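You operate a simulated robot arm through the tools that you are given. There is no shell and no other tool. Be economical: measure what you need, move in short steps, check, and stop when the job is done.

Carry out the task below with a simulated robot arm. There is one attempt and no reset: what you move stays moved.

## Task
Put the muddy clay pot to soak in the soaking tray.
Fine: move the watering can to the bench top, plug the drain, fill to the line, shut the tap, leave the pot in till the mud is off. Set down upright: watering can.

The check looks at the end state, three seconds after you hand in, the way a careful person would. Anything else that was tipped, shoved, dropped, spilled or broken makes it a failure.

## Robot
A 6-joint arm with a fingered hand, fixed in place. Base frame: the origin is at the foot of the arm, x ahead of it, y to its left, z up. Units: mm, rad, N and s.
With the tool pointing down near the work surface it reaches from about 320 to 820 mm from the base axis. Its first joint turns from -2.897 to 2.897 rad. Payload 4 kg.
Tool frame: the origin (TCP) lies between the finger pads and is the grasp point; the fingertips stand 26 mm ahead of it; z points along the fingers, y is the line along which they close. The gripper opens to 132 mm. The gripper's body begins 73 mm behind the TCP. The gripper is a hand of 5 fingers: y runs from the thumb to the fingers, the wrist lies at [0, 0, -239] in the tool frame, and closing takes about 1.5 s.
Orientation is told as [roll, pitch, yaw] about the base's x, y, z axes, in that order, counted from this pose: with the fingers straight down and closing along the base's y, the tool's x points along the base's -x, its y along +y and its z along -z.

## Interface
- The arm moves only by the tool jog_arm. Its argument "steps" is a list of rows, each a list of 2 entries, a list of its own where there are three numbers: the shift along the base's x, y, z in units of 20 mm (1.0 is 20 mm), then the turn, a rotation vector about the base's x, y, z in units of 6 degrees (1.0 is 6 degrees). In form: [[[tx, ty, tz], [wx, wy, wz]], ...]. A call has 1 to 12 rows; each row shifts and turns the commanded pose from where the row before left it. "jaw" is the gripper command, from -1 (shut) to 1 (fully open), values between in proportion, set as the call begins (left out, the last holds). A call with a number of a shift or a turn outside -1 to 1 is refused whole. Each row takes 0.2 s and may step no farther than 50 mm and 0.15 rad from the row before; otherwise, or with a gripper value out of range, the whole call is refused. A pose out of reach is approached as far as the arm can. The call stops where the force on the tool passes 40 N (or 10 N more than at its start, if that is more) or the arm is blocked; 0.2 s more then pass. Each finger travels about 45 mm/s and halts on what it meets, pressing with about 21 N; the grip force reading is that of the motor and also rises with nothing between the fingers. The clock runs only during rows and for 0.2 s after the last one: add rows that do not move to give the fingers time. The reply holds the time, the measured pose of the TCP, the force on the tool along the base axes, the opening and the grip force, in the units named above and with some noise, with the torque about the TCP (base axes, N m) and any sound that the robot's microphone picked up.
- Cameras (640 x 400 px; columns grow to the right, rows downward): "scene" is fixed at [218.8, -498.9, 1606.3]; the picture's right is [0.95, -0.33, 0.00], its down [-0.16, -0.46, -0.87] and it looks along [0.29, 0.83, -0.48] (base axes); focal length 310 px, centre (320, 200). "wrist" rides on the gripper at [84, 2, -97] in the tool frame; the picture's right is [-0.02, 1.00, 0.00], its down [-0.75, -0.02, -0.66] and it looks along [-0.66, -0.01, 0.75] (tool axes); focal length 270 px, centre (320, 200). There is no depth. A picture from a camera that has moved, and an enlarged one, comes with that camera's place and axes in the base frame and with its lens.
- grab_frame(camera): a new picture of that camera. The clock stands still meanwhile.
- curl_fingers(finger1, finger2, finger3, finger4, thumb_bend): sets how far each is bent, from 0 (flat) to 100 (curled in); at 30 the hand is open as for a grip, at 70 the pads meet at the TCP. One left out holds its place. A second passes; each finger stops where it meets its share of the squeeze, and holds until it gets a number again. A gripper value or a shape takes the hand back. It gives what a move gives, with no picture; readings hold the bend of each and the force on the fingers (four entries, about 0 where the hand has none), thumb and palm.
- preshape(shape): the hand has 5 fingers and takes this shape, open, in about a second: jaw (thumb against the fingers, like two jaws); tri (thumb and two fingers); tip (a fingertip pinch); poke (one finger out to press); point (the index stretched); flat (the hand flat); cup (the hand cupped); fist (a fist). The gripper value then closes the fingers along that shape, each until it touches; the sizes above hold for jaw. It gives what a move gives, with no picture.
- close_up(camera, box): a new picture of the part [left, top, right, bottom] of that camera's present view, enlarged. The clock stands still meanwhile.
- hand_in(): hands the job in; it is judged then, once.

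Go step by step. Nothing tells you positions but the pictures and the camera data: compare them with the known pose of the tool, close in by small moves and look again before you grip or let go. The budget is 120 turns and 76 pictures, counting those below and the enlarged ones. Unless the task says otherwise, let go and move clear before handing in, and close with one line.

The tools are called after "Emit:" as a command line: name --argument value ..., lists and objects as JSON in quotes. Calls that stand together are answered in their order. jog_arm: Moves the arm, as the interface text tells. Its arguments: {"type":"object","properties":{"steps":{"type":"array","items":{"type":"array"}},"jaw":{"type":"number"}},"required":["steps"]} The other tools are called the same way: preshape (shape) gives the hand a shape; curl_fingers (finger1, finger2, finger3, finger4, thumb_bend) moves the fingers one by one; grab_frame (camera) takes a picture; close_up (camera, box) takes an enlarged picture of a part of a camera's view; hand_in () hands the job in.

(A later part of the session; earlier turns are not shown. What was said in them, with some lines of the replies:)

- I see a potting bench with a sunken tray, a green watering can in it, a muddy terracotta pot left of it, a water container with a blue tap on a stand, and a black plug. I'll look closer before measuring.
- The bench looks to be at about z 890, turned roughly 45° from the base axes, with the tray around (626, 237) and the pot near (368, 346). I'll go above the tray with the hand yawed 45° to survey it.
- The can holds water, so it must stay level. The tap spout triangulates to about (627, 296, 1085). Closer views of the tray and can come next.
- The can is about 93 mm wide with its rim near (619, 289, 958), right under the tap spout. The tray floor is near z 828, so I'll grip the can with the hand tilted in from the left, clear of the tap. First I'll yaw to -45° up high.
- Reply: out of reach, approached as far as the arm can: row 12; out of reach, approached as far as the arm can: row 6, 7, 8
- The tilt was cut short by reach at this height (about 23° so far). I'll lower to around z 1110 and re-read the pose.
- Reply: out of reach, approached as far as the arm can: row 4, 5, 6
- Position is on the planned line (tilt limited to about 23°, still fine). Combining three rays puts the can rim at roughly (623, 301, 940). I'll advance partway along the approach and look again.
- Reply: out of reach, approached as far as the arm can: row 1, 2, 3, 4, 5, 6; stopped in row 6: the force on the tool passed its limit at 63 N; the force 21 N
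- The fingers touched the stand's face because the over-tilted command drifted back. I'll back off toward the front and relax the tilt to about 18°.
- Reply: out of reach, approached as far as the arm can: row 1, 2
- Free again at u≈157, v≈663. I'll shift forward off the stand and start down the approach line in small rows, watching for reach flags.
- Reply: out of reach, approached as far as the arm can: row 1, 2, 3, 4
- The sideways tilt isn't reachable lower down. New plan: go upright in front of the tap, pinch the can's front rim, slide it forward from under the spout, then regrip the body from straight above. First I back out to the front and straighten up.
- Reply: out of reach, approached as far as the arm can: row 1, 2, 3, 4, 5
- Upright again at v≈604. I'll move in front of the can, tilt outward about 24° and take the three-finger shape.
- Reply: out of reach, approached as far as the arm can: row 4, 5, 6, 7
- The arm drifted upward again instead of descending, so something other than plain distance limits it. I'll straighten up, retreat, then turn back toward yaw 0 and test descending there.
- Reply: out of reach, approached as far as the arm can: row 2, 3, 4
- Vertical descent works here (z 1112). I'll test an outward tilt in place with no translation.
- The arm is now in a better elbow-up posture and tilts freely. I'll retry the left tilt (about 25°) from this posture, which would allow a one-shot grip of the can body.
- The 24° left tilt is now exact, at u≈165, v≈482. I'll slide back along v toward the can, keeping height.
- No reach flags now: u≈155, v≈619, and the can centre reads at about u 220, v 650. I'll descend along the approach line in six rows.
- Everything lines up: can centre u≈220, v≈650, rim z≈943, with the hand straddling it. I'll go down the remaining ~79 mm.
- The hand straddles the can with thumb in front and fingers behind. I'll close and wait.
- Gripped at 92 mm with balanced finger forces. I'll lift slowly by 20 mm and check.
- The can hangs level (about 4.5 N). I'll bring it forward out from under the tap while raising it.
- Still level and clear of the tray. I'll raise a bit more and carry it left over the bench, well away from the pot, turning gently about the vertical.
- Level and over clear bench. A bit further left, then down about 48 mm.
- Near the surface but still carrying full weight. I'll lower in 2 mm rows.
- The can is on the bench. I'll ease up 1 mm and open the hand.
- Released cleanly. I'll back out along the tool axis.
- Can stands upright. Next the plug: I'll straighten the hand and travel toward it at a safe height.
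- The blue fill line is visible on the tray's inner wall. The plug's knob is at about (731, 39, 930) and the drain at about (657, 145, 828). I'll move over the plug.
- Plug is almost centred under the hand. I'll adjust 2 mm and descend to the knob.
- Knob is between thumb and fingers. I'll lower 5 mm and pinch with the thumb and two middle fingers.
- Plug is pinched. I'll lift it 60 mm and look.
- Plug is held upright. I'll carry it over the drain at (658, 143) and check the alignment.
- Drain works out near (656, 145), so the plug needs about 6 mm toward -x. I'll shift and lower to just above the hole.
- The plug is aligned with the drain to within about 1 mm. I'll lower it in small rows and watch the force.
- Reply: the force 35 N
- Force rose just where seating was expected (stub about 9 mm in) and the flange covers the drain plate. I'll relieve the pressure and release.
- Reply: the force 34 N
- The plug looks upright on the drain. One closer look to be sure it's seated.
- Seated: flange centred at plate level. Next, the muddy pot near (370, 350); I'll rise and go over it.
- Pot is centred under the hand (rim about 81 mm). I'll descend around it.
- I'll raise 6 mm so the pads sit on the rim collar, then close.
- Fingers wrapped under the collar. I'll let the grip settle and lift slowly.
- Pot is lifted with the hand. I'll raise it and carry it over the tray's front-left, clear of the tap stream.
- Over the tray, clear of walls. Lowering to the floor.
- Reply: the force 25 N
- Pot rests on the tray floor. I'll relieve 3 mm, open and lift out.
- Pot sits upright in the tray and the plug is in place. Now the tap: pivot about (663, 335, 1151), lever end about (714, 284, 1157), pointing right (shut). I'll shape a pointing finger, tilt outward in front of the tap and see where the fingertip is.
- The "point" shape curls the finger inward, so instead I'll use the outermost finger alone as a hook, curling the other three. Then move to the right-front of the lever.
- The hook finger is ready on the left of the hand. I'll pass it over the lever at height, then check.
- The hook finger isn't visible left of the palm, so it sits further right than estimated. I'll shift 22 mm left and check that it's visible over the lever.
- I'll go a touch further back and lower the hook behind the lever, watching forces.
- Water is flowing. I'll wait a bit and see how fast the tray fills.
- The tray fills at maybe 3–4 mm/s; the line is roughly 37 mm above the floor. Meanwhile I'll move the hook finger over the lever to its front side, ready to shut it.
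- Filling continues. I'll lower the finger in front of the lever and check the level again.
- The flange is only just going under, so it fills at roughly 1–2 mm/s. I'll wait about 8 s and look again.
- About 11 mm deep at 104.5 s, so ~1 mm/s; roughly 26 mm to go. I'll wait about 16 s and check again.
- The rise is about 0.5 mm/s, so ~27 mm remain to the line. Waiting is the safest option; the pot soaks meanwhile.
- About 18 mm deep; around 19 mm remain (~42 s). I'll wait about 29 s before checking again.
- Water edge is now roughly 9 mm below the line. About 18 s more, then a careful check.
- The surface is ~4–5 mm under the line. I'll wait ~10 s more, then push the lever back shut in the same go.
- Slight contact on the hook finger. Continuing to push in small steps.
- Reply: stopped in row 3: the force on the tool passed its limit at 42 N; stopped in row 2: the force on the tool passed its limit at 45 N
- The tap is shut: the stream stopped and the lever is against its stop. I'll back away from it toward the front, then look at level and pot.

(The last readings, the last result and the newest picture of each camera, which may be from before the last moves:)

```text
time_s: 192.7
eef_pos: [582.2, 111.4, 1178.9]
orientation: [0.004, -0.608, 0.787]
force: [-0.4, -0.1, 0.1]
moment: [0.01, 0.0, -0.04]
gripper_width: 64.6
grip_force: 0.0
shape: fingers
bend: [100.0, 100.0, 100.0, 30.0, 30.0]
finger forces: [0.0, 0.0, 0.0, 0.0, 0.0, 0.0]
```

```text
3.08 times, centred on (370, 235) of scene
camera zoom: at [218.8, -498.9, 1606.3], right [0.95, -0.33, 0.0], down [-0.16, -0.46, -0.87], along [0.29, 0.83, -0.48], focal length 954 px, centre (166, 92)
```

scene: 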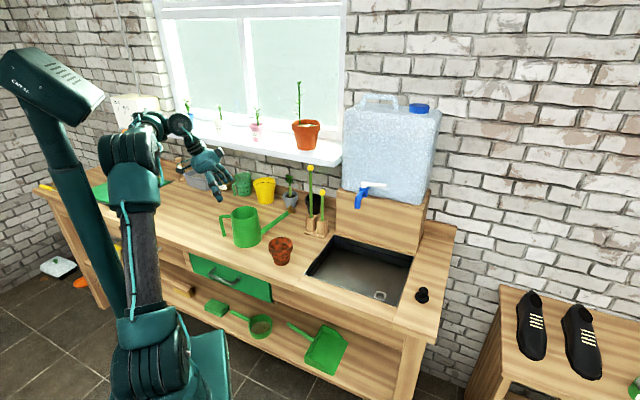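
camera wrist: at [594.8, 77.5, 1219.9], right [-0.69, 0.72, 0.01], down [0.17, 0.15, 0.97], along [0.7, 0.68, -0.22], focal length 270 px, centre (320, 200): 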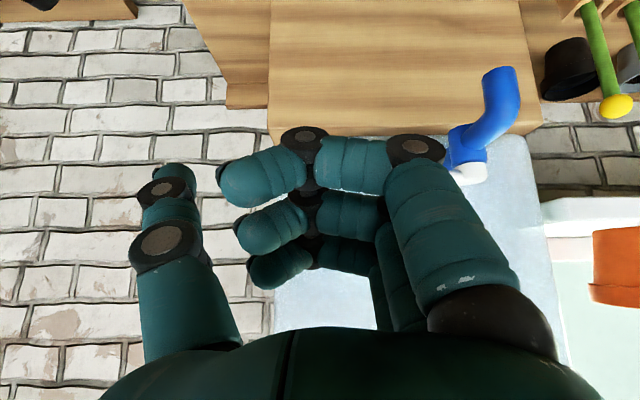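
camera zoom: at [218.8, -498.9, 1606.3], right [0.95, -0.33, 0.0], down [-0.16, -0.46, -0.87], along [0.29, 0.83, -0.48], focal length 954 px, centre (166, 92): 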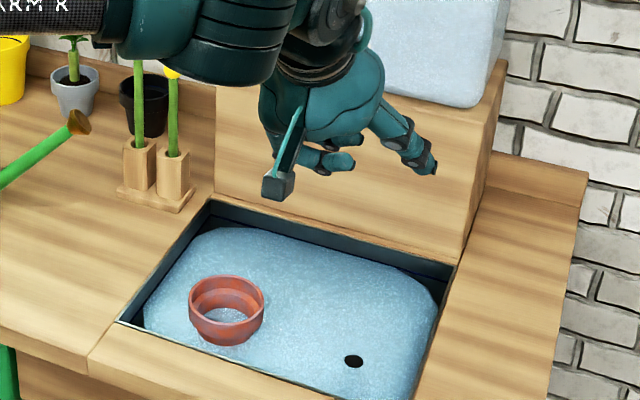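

The pot looks nearly clean. I'll let it soak a while longer and then check the level and the mud closely.

Emit:
jog_arm --steps '[[[-0.8, 0, 0.2], [0, 0, 0]], [[-0.8, 0, 0.2], [0, 0, 0]], [[-0.8, 0, 0.2], [0, 0, 0]], [[-0.8, 0, 0], [0, 0, 0]], [[-0.8, 0, 0], [0, 0, 0]], [[0, 0, 0], [0, 0, 0]], [[0, 0, 0], [0, 0, 0]], [[0, 0, 0], [0, 0, 0]], [[0, 0, 0], [0, 0, 0]], [[0, 0, 0], [0, 0, 0]], [[0, 0, 0], [0, 0, 0]], [[0, 0, 0], [0, 0, 0]]]'

Emit:
jog_arm --steps '[[[0, 0, 0], [0, 0, 0]], [[0, 0, 0], [0, 0, 0]], [[0, 0, 0], [0, 0, 0]], [[0, 0, 0], [0, 0, 0]], [[0, 0, 0], [0, 0, 0]], [[0, 0, 0], [0, 0, 0]], [[0, 0, 0], [0, 0, 0]], [[0, 0, 0], [0, 0, 0]], [[0, 0, 0], [0, 0, 0]], [[0, 0, 0], [0, 0, 0]], [[0, 0, 0], [0, 0, 0]], [[0, 0, 0], [0, 0, 0]]]'

Emit:
jog_arm --steps '[[[0, 0, 0], [0, 0, 0]], [[0, 0, 0], [0, 0, 0]], [[0, 0, 0], [0, 0, 0]], [[0, 0, 0], [0, 0, 0]], [[0, 0, 0], [0, 0, 0]], [[0, 0, 0], [0, 0, 0]], [[0, 0, 0], [0, 0, 0]], [[0, 0, 0], [0, 0, 0]], [[0, 0, 0], [0, 0, 0]], [[0, 0, 0], [0, 0, 0]], [[0, 0, 0], [0, 0, 0]], [[0, 0, 0], [0, 0, 0]]]'

Emit:
jog_arm --steps '[[[0, 0, 0], [0, 0, 0]], [[0, 0, 0], [0, 0, 0]], [[0, 0, 0], [0, 0, 0]], [[0, 0, 0], [0, 0, 0]], [[0, 0, 0], [0, 0, 0]], [[0, 0, 0], [0, 0, 0]], [[0, 0, 0], [0, 0, 0]], [[0, 0, 0], [0, 0, 0]], [[0, 0, 0], [0, 0, 0]], [[0, 0, 0], [0, 0, 0]], [[0, 0, 0], [0, 0, 0]], [[0, 0, 0], [0, 0, 0]]]'

Emit:
jog_arm --steps '[[[0, 0, 0], [0, 0, 0]], [[0, 0, 0], [0, 0, 0]], [[0, 0, 0], [0, 0, 0]], [[0, 0, 0], [0, 0, 0]], [[0, 0, 0], [0, 0, 0]], [[0, 0, 0], [0, 0, 0]], [[0, 0, 0], [0, 0, 0]], [[0, 0, 0], [0, 0, 0]], [[0, 0, 0], [0, 0, 0]], [[0, 0, 0], [0, 0, 0]], [[0, 0, 0], [0, 0, 0]], [[0, 0, 0], [0, 0, 0]]]'

Emit:
close_up --camera "scene" --box '[320, 225, 400, 285]'

```text
time_s: 195.3
eef_pos: [500.7, 112.1, 1193.0]
orientation: [0.001, -0.608, 0.785]
force: [0.1, 0.3, 0.6]
moment: [-0.02, 0.0, 0.03]
gripper_width: 64.4
grip_force: 0.0
shape: fingers
bend: [100.0, 100.0, 100.0, 30.0, 30.0]
finger forces: [0.1, 0.0, 0.0, 0.1, 0.0, 0.0]
```

```text
time_s: 197.9
eef_pos: [501.5, 112.4, 1192.4]
orientation: [0.001, -0.609, 0.785]
force: [0.1, -0.4, 0.1]
moment: [0.01, 0.0, 0.0]
gripper_width: 64.4
grip_force: 0.1
shape: fingers
bend: [100.0, 100.0, 100.0, 30.0, 30.0]
finger forces: [0.0, 0.1, 0.0, 0.1, 0.0, 0.0]
```

```text
time_s: 200.5
eef_pos: [501.8, 111.5, 1191.8]
orientation: [0.001, -0.61, 0.785]
force: [-0.1, -0.5, 0.1]
moment: [-0.01, 0.01, 0.02]
gripper_width: 64.5
grip_force: 0.1
shape: fingers
bend: [100.0, 100.0, 100.0, 30.0, 30.0]
finger forces: [0.0, 0.1, 0.1, 0.1, 0.1, 0.1]
```

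```text
time_s: 203.1
eef_pos: [501.5, 112.1, 1193.1]
orientation: [0.001, -0.611, 0.785]
force: [-0.2, -0.9, -0.4]
moment: [0.02, -0.02, 0.0]
gripper_width: 64.4
grip_force: 0.0
shape: fingers
bend: [100.0, 100.0, 100.0, 30.0, 30.0]
finger forces: [0.0, 0.0, 0.0, 0.0, 0.1, 0.0]
```

```text
time_s: 205.7
eef_pos: [500.6, 111.5, 1193.2]
orientation: [0.002, -0.609, 0.786]
force: [0.6, -0.5, 0.2]
moment: [0.01, -0.02, 0.03]
gripper_width: 64.5
grip_force: 0.0
shape: fingers
bend: [100.0, 100.0, 100.0, 30.0, 30.0]
finger forces: [0.1, 0.0, 0.1, 0.0, 0.0, 0.0]
```

```text
6.67 times, centred on (360, 255) of scene
camera zoom: at [218.8, -498.9, 1606.3], right [0.95, -0.33, 0.0], down [-0.16, -0.46, -0.87], along [0.29, 0.83, -0.48], focal length 2067 px, centre (53, -167)
```

zoom: 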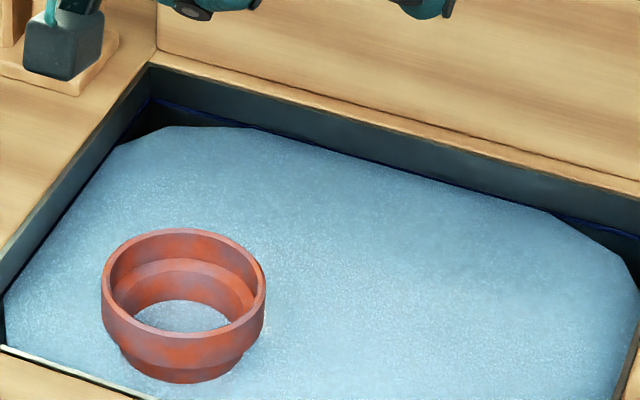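

The water sits right at the line. Faint mud traces remain on the pot, so I'll let it soak considerably longer.

Emit:
jog_arm --steps '[[[0, 0, 0], [0, 0, 0]], [[0, 0, 0], [0, 0, 0]], [[0, 0, 0], [0, 0, 0]], [[0, 0, 0], [0, 0, 0]], [[0, 0, 0], [0, 0, 0]], [[0, 0, 0], [0, 0, 0]], [[0, 0, 0], [0, 0, 0]], [[0, 0, 0], [0, 0, 0]], [[0, 0, 0], [0, 0, 0]], [[0, 0, 0], [0, 0, 0]], [[0, 0, 0], [0, 0, 0]], [[0, 0, 0], [0, 0, 0]]]'

Emit:
jog_arm --steps '[[[0, 0, 0], [0, 0, 0]], [[0, 0, 0], [0, 0, 0]], [[0, 0, 0], [0, 0, 0]], [[0, 0, 0], [0, 0, 0]], [[0, 0, 0], [0, 0, 0]], [[0, 0, 0], [0, 0, 0]], [[0, 0, 0], [0, 0, 0]], [[0, 0, 0], [0, 0, 0]], [[0, 0, 0], [0, 0, 0]], [[0, 0, 0], [0, 0, 0]], [[0, 0, 0], [0, 0, 0]], [[0, 0, 0], [0, 0, 0]]]'

Emit:
jog_arm --steps '[[[0, 0, 0], [0, 0, 0]], [[0, 0, 0], [0, 0, 0]], [[0, 0, 0], [0, 0, 0]], [[0, 0, 0], [0, 0, 0]], [[0, 0, 0], [0, 0, 0]], [[0, 0, 0], [0, 0, 0]], [[0, 0, 0], [0, 0, 0]], [[0, 0, 0], [0, 0, 0]], [[0, 0, 0], [0, 0, 0]], [[0, 0, 0], [0, 0, 0]], [[0, 0, 0], [0, 0, 0]], [[0, 0, 0], [0, 0, 0]]]'

Emit:
jog_arm --steps '[[[0, 0, 0], [0, 0, 0]], [[0, 0, 0], [0, 0, 0]], [[0, 0, 0], [0, 0, 0]], [[0, 0, 0], [0, 0, 0]], [[0, 0, 0], [0, 0, 0]], [[0, 0, 0], [0, 0, 0]], [[0, 0, 0], [0, 0, 0]], [[0, 0, 0], [0, 0, 0]], [[0, 0, 0], [0, 0, 0]], [[0, 0, 0], [0, 0, 0]], [[0, 0, 0], [0, 0, 0]], [[0, 0, 0], [0, 0, 0]]]'

Emit:
jog_arm --steps '[[[0, 0, 0], [0, 0, 0]], [[0, 0, 0], [0, 0, 0]], [[0, 0, 0], [0, 0, 0]], [[0, 0, 0], [0, 0, 0]], [[0, 0, 0], [0, 0, 0]], [[0, 0, 0], [0, 0, 0]], [[0, 0, 0], [0, 0, 0]], [[0, 0, 0], [0, 0, 0]], [[0, 0, 0], [0, 0, 0]], [[0, 0, 0], [0, 0, 0]], [[0, 0, 0], [0, 0, 0]], [[0, 0, 0], [0, 0, 0]]]'

Emit:
jog_arm --steps '[[[0, 0, 0], [0, 0, 0]], [[0, 0, 0], [0, 0, 0]], [[0, 0, 0], [0, 0, 0]], [[0, 0, 0], [0, 0, 0]], [[0, 0, 0], [0, 0, 0]], [[0, 0, 0], [0, 0, 0]], [[0, 0, 0], [0, 0, 0]], [[0, 0, 0], [0, 0, 0]], [[0, 0, 0], [0, 0, 0]], [[0, 0, 0], [0, 0, 0]], [[0, 0, 0], [0, 0, 0]], [[0, 0, 0], [0, 0, 0]]]'

Emit:
jog_arm --steps '[[[0, 0, 0], [0, 0, 0]], [[0, 0, 0], [0, 0, 0]], [[0, 0, 0], [0, 0, 0]], [[0, 0, 0], [0, 0, 0]], [[0, 0, 0], [0, 0, 0]], [[0, 0, 0], [0, 0, 0]], [[0, 0, 0], [0, 0, 0]], [[0, 0, 0], [0, 0, 0]], [[0, 0, 0], [0, 0, 0]], [[0, 0, 0], [0, 0, 0]], [[0, 0, 0], [0, 0, 0]], [[0, 0, 0], [0, 0, 0]]]'

Emit:
jog_arm --steps '[[[0, 0, 0], [0, 0, 0]], [[0, 0, 0], [0, 0, 0]], [[0, 0, 0], [0, 0, 0]], [[0, 0, 0], [0, 0, 0]], [[0, 0, 0], [0, 0, 0]], [[0, 0, 0], [0, 0, 0]], [[0, 0, 0], [0, 0, 0]], [[0, 0, 0], [0, 0, 0]], [[0, 0, 0], [0, 0, 0]], [[0, 0, 0], [0, 0, 0]], [[0, 0, 0], [0, 0, 0]], [[0, 0, 0], [0, 0, 0]]]'

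Emit:
jog_arm --steps '[[[0, 0, 0], [0, 0, 0]], [[0, 0, 0], [0, 0, 0]], [[0, 0, 0], [0, 0, 0]], [[0, 0, 0], [0, 0, 0]], [[0, 0, 0], [0, 0, 0]], [[0, 0, 0], [0, 0, 0]], [[0, 0, 0], [0, 0, 0]], [[0, 0, 0], [0, 0, 0]], [[0, 0, 0], [0, 0, 0]], [[0, 0, 0], [0, 0, 0]], [[0, 0, 0], [0, 0, 0]], [[0, 0, 0], [0, 0, 0]]]'

Emit:
jog_arm --steps '[[[0, 0, 0], [0, 0, 0]], [[0, 0, 0], [0, 0, 0]], [[0, 0, 0], [0, 0, 0]], [[0, 0, 0], [0, 0, 0]], [[0, 0, 0], [0, 0, 0]], [[0, 0, 0], [0, 0, 0]], [[0, 0, 0], [0, 0, 0]], [[0, 0, 0], [0, 0, 0]], [[0, 0, 0], [0, 0, 0]], [[0, 0, 0], [0, 0, 0]], [[0, 0, 0], [0, 0, 0]], [[0, 0, 0], [0, 0, 0]]]'

Emit:
jog_arm --steps '[[[0, 0, 0], [0, 0, 0]], [[0, 0, 0], [0, 0, 0]], [[0, 0, 0], [0, 0, 0]], [[0, 0, 0], [0, 0, 0]], [[0, 0, 0], [0, 0, 0]], [[0, 0, 0], [0, 0, 0]], [[0, 0, 0], [0, 0, 0]], [[0, 0, 0], [0, 0, 0]], [[0, 0, 0], [0, 0, 0]], [[0, 0, 0], [0, 0, 0]], [[0, 0, 0], [0, 0, 0]], [[0, 0, 0], [0, 0, 0]]]'

Emit:
jog_arm --steps '[[[0, 0, 0], [0, 0, 0]], [[0, 0, 0], [0, 0, 0]], [[0, 0, 0], [0, 0, 0]], [[0, 0, 0], [0, 0, 0]], [[0, 0, 0], [0, 0, 0]], [[0, 0, 0], [0, 0, 0]], [[0, 0, 0], [0, 0, 0]], [[0, 0, 0], [0, 0, 0]], [[0, 0, 0], [0, 0, 0]], [[0, 0, 0], [0, 0, 0]], [[0, 0, 0], [0, 0, 0]], [[0, 0, 0], [0, 0, 0]]]'

Emit:
jog_arm --steps '[[[0, 0, 0], [0, 0, 0]], [[0, 0, 0], [0, 0, 0]], [[0, 0, 0], [0, 0, 0]], [[0, 0, 0], [0, 0, 0]], [[0, 0, 0], [0, 0, 0]], [[0, 0, 0], [0, 0, 0]], [[0, 0, 0], [0, 0, 0]], [[0, 0, 0], [0, 0, 0]], [[0, 0, 0], [0, 0, 0]], [[0, 0, 0], [0, 0, 0]], [[0, 0, 0], [0, 0, 0]], [[0, 0, 0], [0, 0, 0]]]'

Emit:
jog_arm --steps '[[[0, 0, 0], [0, 0, 0]], [[0, 0, 0], [0, 0, 0]], [[0, 0, 0], [0, 0, 0]], [[0, 0, 0], [0, 0, 0]], [[0, 0, 0], [0, 0, 0]], [[0, 0, 0], [0, 0, 0]], [[0, 0, 0], [0, 0, 0]], [[0, 0, 0], [0, 0, 0]], [[0, 0, 0], [0, 0, 0]], [[0, 0, 0], [0, 0, 0]], [[0, 0, 0], [0, 0, 0]], [[0, 0, 0], [0, 0, 0]]]'

Emit:
jog_arm --steps '[[[0, 0, 0], [0, 0, 0]], [[0, 0, 0], [0, 0, 0]], [[0, 0, 0], [0, 0, 0]], [[0, 0, 0], [0, 0, 0]], [[0, 0, 0], [0, 0, 0]], [[0, 0, 0], [0, 0, 0]], [[0, 0, 0], [0, 0, 0]], [[0, 0, 0], [0, 0, 0]], [[0, 0, 0], [0, 0, 0]], [[0, 0, 0], [0, 0, 0]], [[0, 0, 0], [0, 0, 0]], [[0, 0, 0], [0, 0, 0]]]'

Emit:
jog_arm --steps '[[[0, 0, 0], [0, 0, 0]], [[0, 0, 0], [0, 0, 0]], [[0, 0, 0], [0, 0, 0]], [[0, 0, 0], [0, 0, 0]], [[0, 0, 0], [0, 0, 0]], [[0, 0, 0], [0, 0, 0]], [[0, 0, 0], [0, 0, 0]], [[0, 0, 0], [0, 0, 0]], [[0, 0, 0], [0, 0, 0]], [[0, 0, 0], [0, 0, 0]], [[0, 0, 0], [0, 0, 0]], [[0, 0, 0], [0, 0, 0]]]'

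Emit:
close_up --camera "scene" --box '[310, 220, 410, 295]'

```text
time_s: 208.3
eef_pos: [501.9, 111.7, 1193.6]
orientation: [0.001, -0.609, 0.786]
force: [-0.7, -0.1, -0.4]
moment: [0.03, 0.02, -0.02]
gripper_width: 64.4
grip_force: 0.0
shape: fingers
bend: [100.0, 100.0, 100.0, 30.0, 30.0]
finger forces: [0.0, 0.0, 0.0, 0.0, 0.1, 0.0]
```

```text
time_s: 210.9
eef_pos: [500.5, 111.5, 1193.1]
orientation: [0.001, -0.609, 0.784]
force: [-0.9, 0.7, 0.4]
moment: [0.0, 0.02, 0.0]
gripper_width: 64.7
grip_force: 0.1
shape: fingers
bend: [100.0, 100.0, 100.0, 30.0, 30.0]
finger forces: [0.0, 0.1, 0.0, 0.0, 0.0, 0.1]
```

```text
time_s: 213.5
eef_pos: [501.2, 112.9, 1193.3]
orientation: [0.0, -0.608, 0.785]
force: [-0.3, -0.6, 0.1]
moment: [-0.03, 0.0, 0.01]
gripper_width: 64.6
grip_force: 0.0
shape: fingers
bend: [100.0, 100.0, 100.0, 30.0, 30.0]
finger forces: [0.0, 0.1, 0.0, 0.0, 0.1, 0.0]
```

```text
time_s: 216.1
eef_pos: [500.6, 112.1, 1193.8]
orientation: [0.004, -0.609, 0.785]
force: [0.0, -0.5, -0.8]
moment: [0.02, 0.01, 0.0]
gripper_width: 64.7
grip_force: 0.0
shape: fingers
bend: [100.0, 100.0, 100.0, 30.0, 30.0]
finger forces: [0.1, 0.0, 0.0, 0.0, 0.1, 0.1]
```

```text
time_s: 218.7
eef_pos: [501.3, 111.6, 1194.0]
orientation: [0.002, -0.609, 0.785]
force: [0.0, -1.0, 0.2]
moment: [0.01, -0.02, 0.01]
gripper_width: 64.8
grip_force: 0.1
shape: fingers
bend: [100.0, 100.0, 100.0, 30.0, 30.0]
finger forces: [0.1, 0.1, 0.0, 0.0, 0.0, 0.0]
```

```text
time_s: 221.3
eef_pos: [501.8, 112.1, 1193.0]
orientation: [0.001, -0.609, 0.787]
force: [0.6, 0.0, -0.2]
moment: [0.0, 0.0, -0.02]
gripper_width: 64.8
grip_force: 0.1
shape: fingers
bend: [100.0, 100.0, 100.0, 30.0, 30.0]
finger forces: [0.0, 0.0, 0.0, 0.0, 0.0, 0.0]
```

```text
time_s: 223.9
eef_pos: [500.7, 112.7, 1192.1]
orientation: [0.002, -0.609, 0.786]
force: [-0.5, 0.5, -0.9]
moment: [0.02, 0.05, 0.02]
gripper_width: 64.6
grip_force: 0.1
shape: fingers
bend: [100.0, 100.0, 100.0, 30.0, 30.0]
finger forces: [0.0, 0.1, 0.0, 0.0, 0.0, 0.0]
```

```text
time_s: 226.5
eef_pos: [501.1, 112.3, 1193.8]
orientation: [0.0, -0.609, 0.786]
force: [0.1, 0.0, 0.4]
moment: [0.0, -0.01, 0.03]
gripper_width: 64.4
grip_force: 0.1
shape: fingers
bend: [100.0, 100.0, 100.0, 30.0, 30.0]
finger forces: [0.0, 0.1, 0.0, 0.1, 0.1, 0.0]
```

```text
time_s: 229.1
eef_pos: [501.8, 111.9, 1191.9]
orientation: [0.001, -0.61, 0.786]
force: [-0.4, -0.2, -0.2]
moment: [0.0, 0.04, 0.02]
gripper_width: 64.8
grip_force: 0.0
shape: fingers
bend: [100.0, 100.0, 100.0, 30.0, 30.0]
finger forces: [0.1, 0.1, 0.0, 0.0, 0.1, 0.1]
```

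```text
time_s: 231.7
eef_pos: [500.5, 112.8, 1193.3]
orientation: [0.003, -0.61, 0.785]
force: [1.0, -0.1, 0.2]
moment: [-0.01, -0.02, -0.02]
gripper_width: 64.4
grip_force: 0.0
shape: fingers
bend: [100.0, 100.0, 100.0, 30.0, 30.0]
finger forces: [0.0, 0.0, 0.0, 0.1, 0.0, 0.0]
```

```text
time_s: 234.3
eef_pos: [500.4, 111.7, 1193.5]
orientation: [0.002, -0.609, 0.787]
force: [-0.1, 0.9, 0.4]
moment: [0.0, 0.03, 0.01]
gripper_width: 64.4
grip_force: 0.1
shape: fingers
bend: [100.0, 100.0, 100.0, 30.0, 30.0]
finger forces: [0.0, 0.1, 0.0, 0.0, 0.1, 0.0]
```

```text
time_s: 236.9
eef_pos: [500.5, 112.5, 1193.5]
orientation: [0.001, -0.61, 0.785]
force: [0.2, 0.8, -0.6]
moment: [0.02, 0.03, -0.01]
gripper_width: 64.6
grip_force: 0.1
shape: fingers
bend: [100.0, 100.0, 100.0, 30.0, 30.0]
finger forces: [0.0, 0.0, 0.1, 0.0, 0.1, 0.0]
```

```text
time_s: 239.5
eef_pos: [501.7, 111.6, 1192.3]
orientation: [0.002, -0.609, 0.784]
force: [0.3, 0.4, 0.3]
moment: [0.03, -0.02, -0.03]
gripper_width: 64.8
grip_force: 0.1
shape: fingers
bend: [100.0, 100.0, 100.0, 30.0, 30.0]
finger forces: [0.0, 0.0, 0.0, 0.0, 0.0, 0.0]
```

```text
time_s: 242.1
eef_pos: [500.4, 112.0, 1192.2]
orientation: [0.003, -0.608, 0.786]
force: [-0.3, -1.0, 0.6]
moment: [-0.01, 0.03, 0.03]
gripper_width: 64.4
grip_force: 0.1
shape: fingers
bend: [100.0, 100.0, 100.0, 30.0, 30.0]
finger forces: [0.1, 0.1, 0.0, 0.1, 0.0, 0.0]
```

```text
time_s: 244.7
eef_pos: [500.3, 111.4, 1193.6]
orientation: [0.001, -0.611, 0.785]
force: [-0.4, 0.2, -1.3]
moment: [-0.01, 0.01, 0.03]
gripper_width: 64.5
grip_force: 0.1
shape: fingers
bend: [100.0, 100.0, 100.0, 30.0, 30.0]
finger forces: [0.0, 0.1, 0.0, 0.0, 0.0, 0.1]
```

```text
time_s: 247.3
eef_pos: [500.8, 111.7, 1193.6]
orientation: [0.002, -0.609, 0.786]
force: [-0.4, 0.2, 0.9]
moment: [0.0, -0.01, -0.01]
gripper_width: 64.2
grip_force: 0.0
shape: fingers
bend: [100.0, 100.0, 100.0, 30.0, 30.0]
finger forces: [0.0, 0.0, 0.0, 0.0, 0.0, 0.1]
```

```text
5.33 times, centred on (360, 258) of scene
camera zoom: at [218.8, -498.9, 1606.3], right [0.95, -0.33, 0.0], down [-0.16, -0.46, -0.87], along [0.29, 0.83, -0.48], focal length 1654 px, centre (107, -107)
```

zoom: 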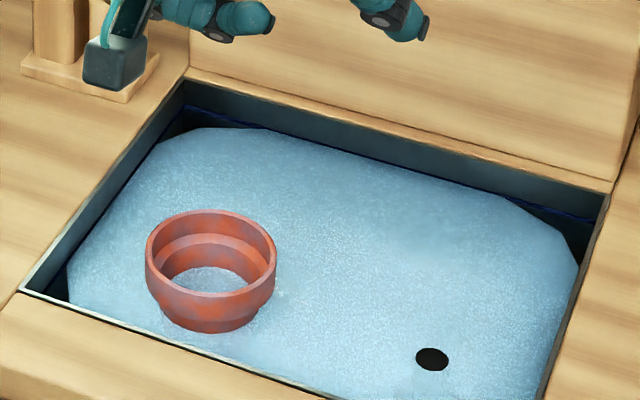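

The pot now looks clean, and its appearance has stopped changing. The water is holding at the line, the tap is shut, the plug is in, and the can is upright on the bench with the hand clear of everything.

Emit:
hand_in

```text
The job is handed in.
```

The pot is soaking clean in the plugged tray, filled to the line with the tap shut, and the watering can stands upright on the bench.
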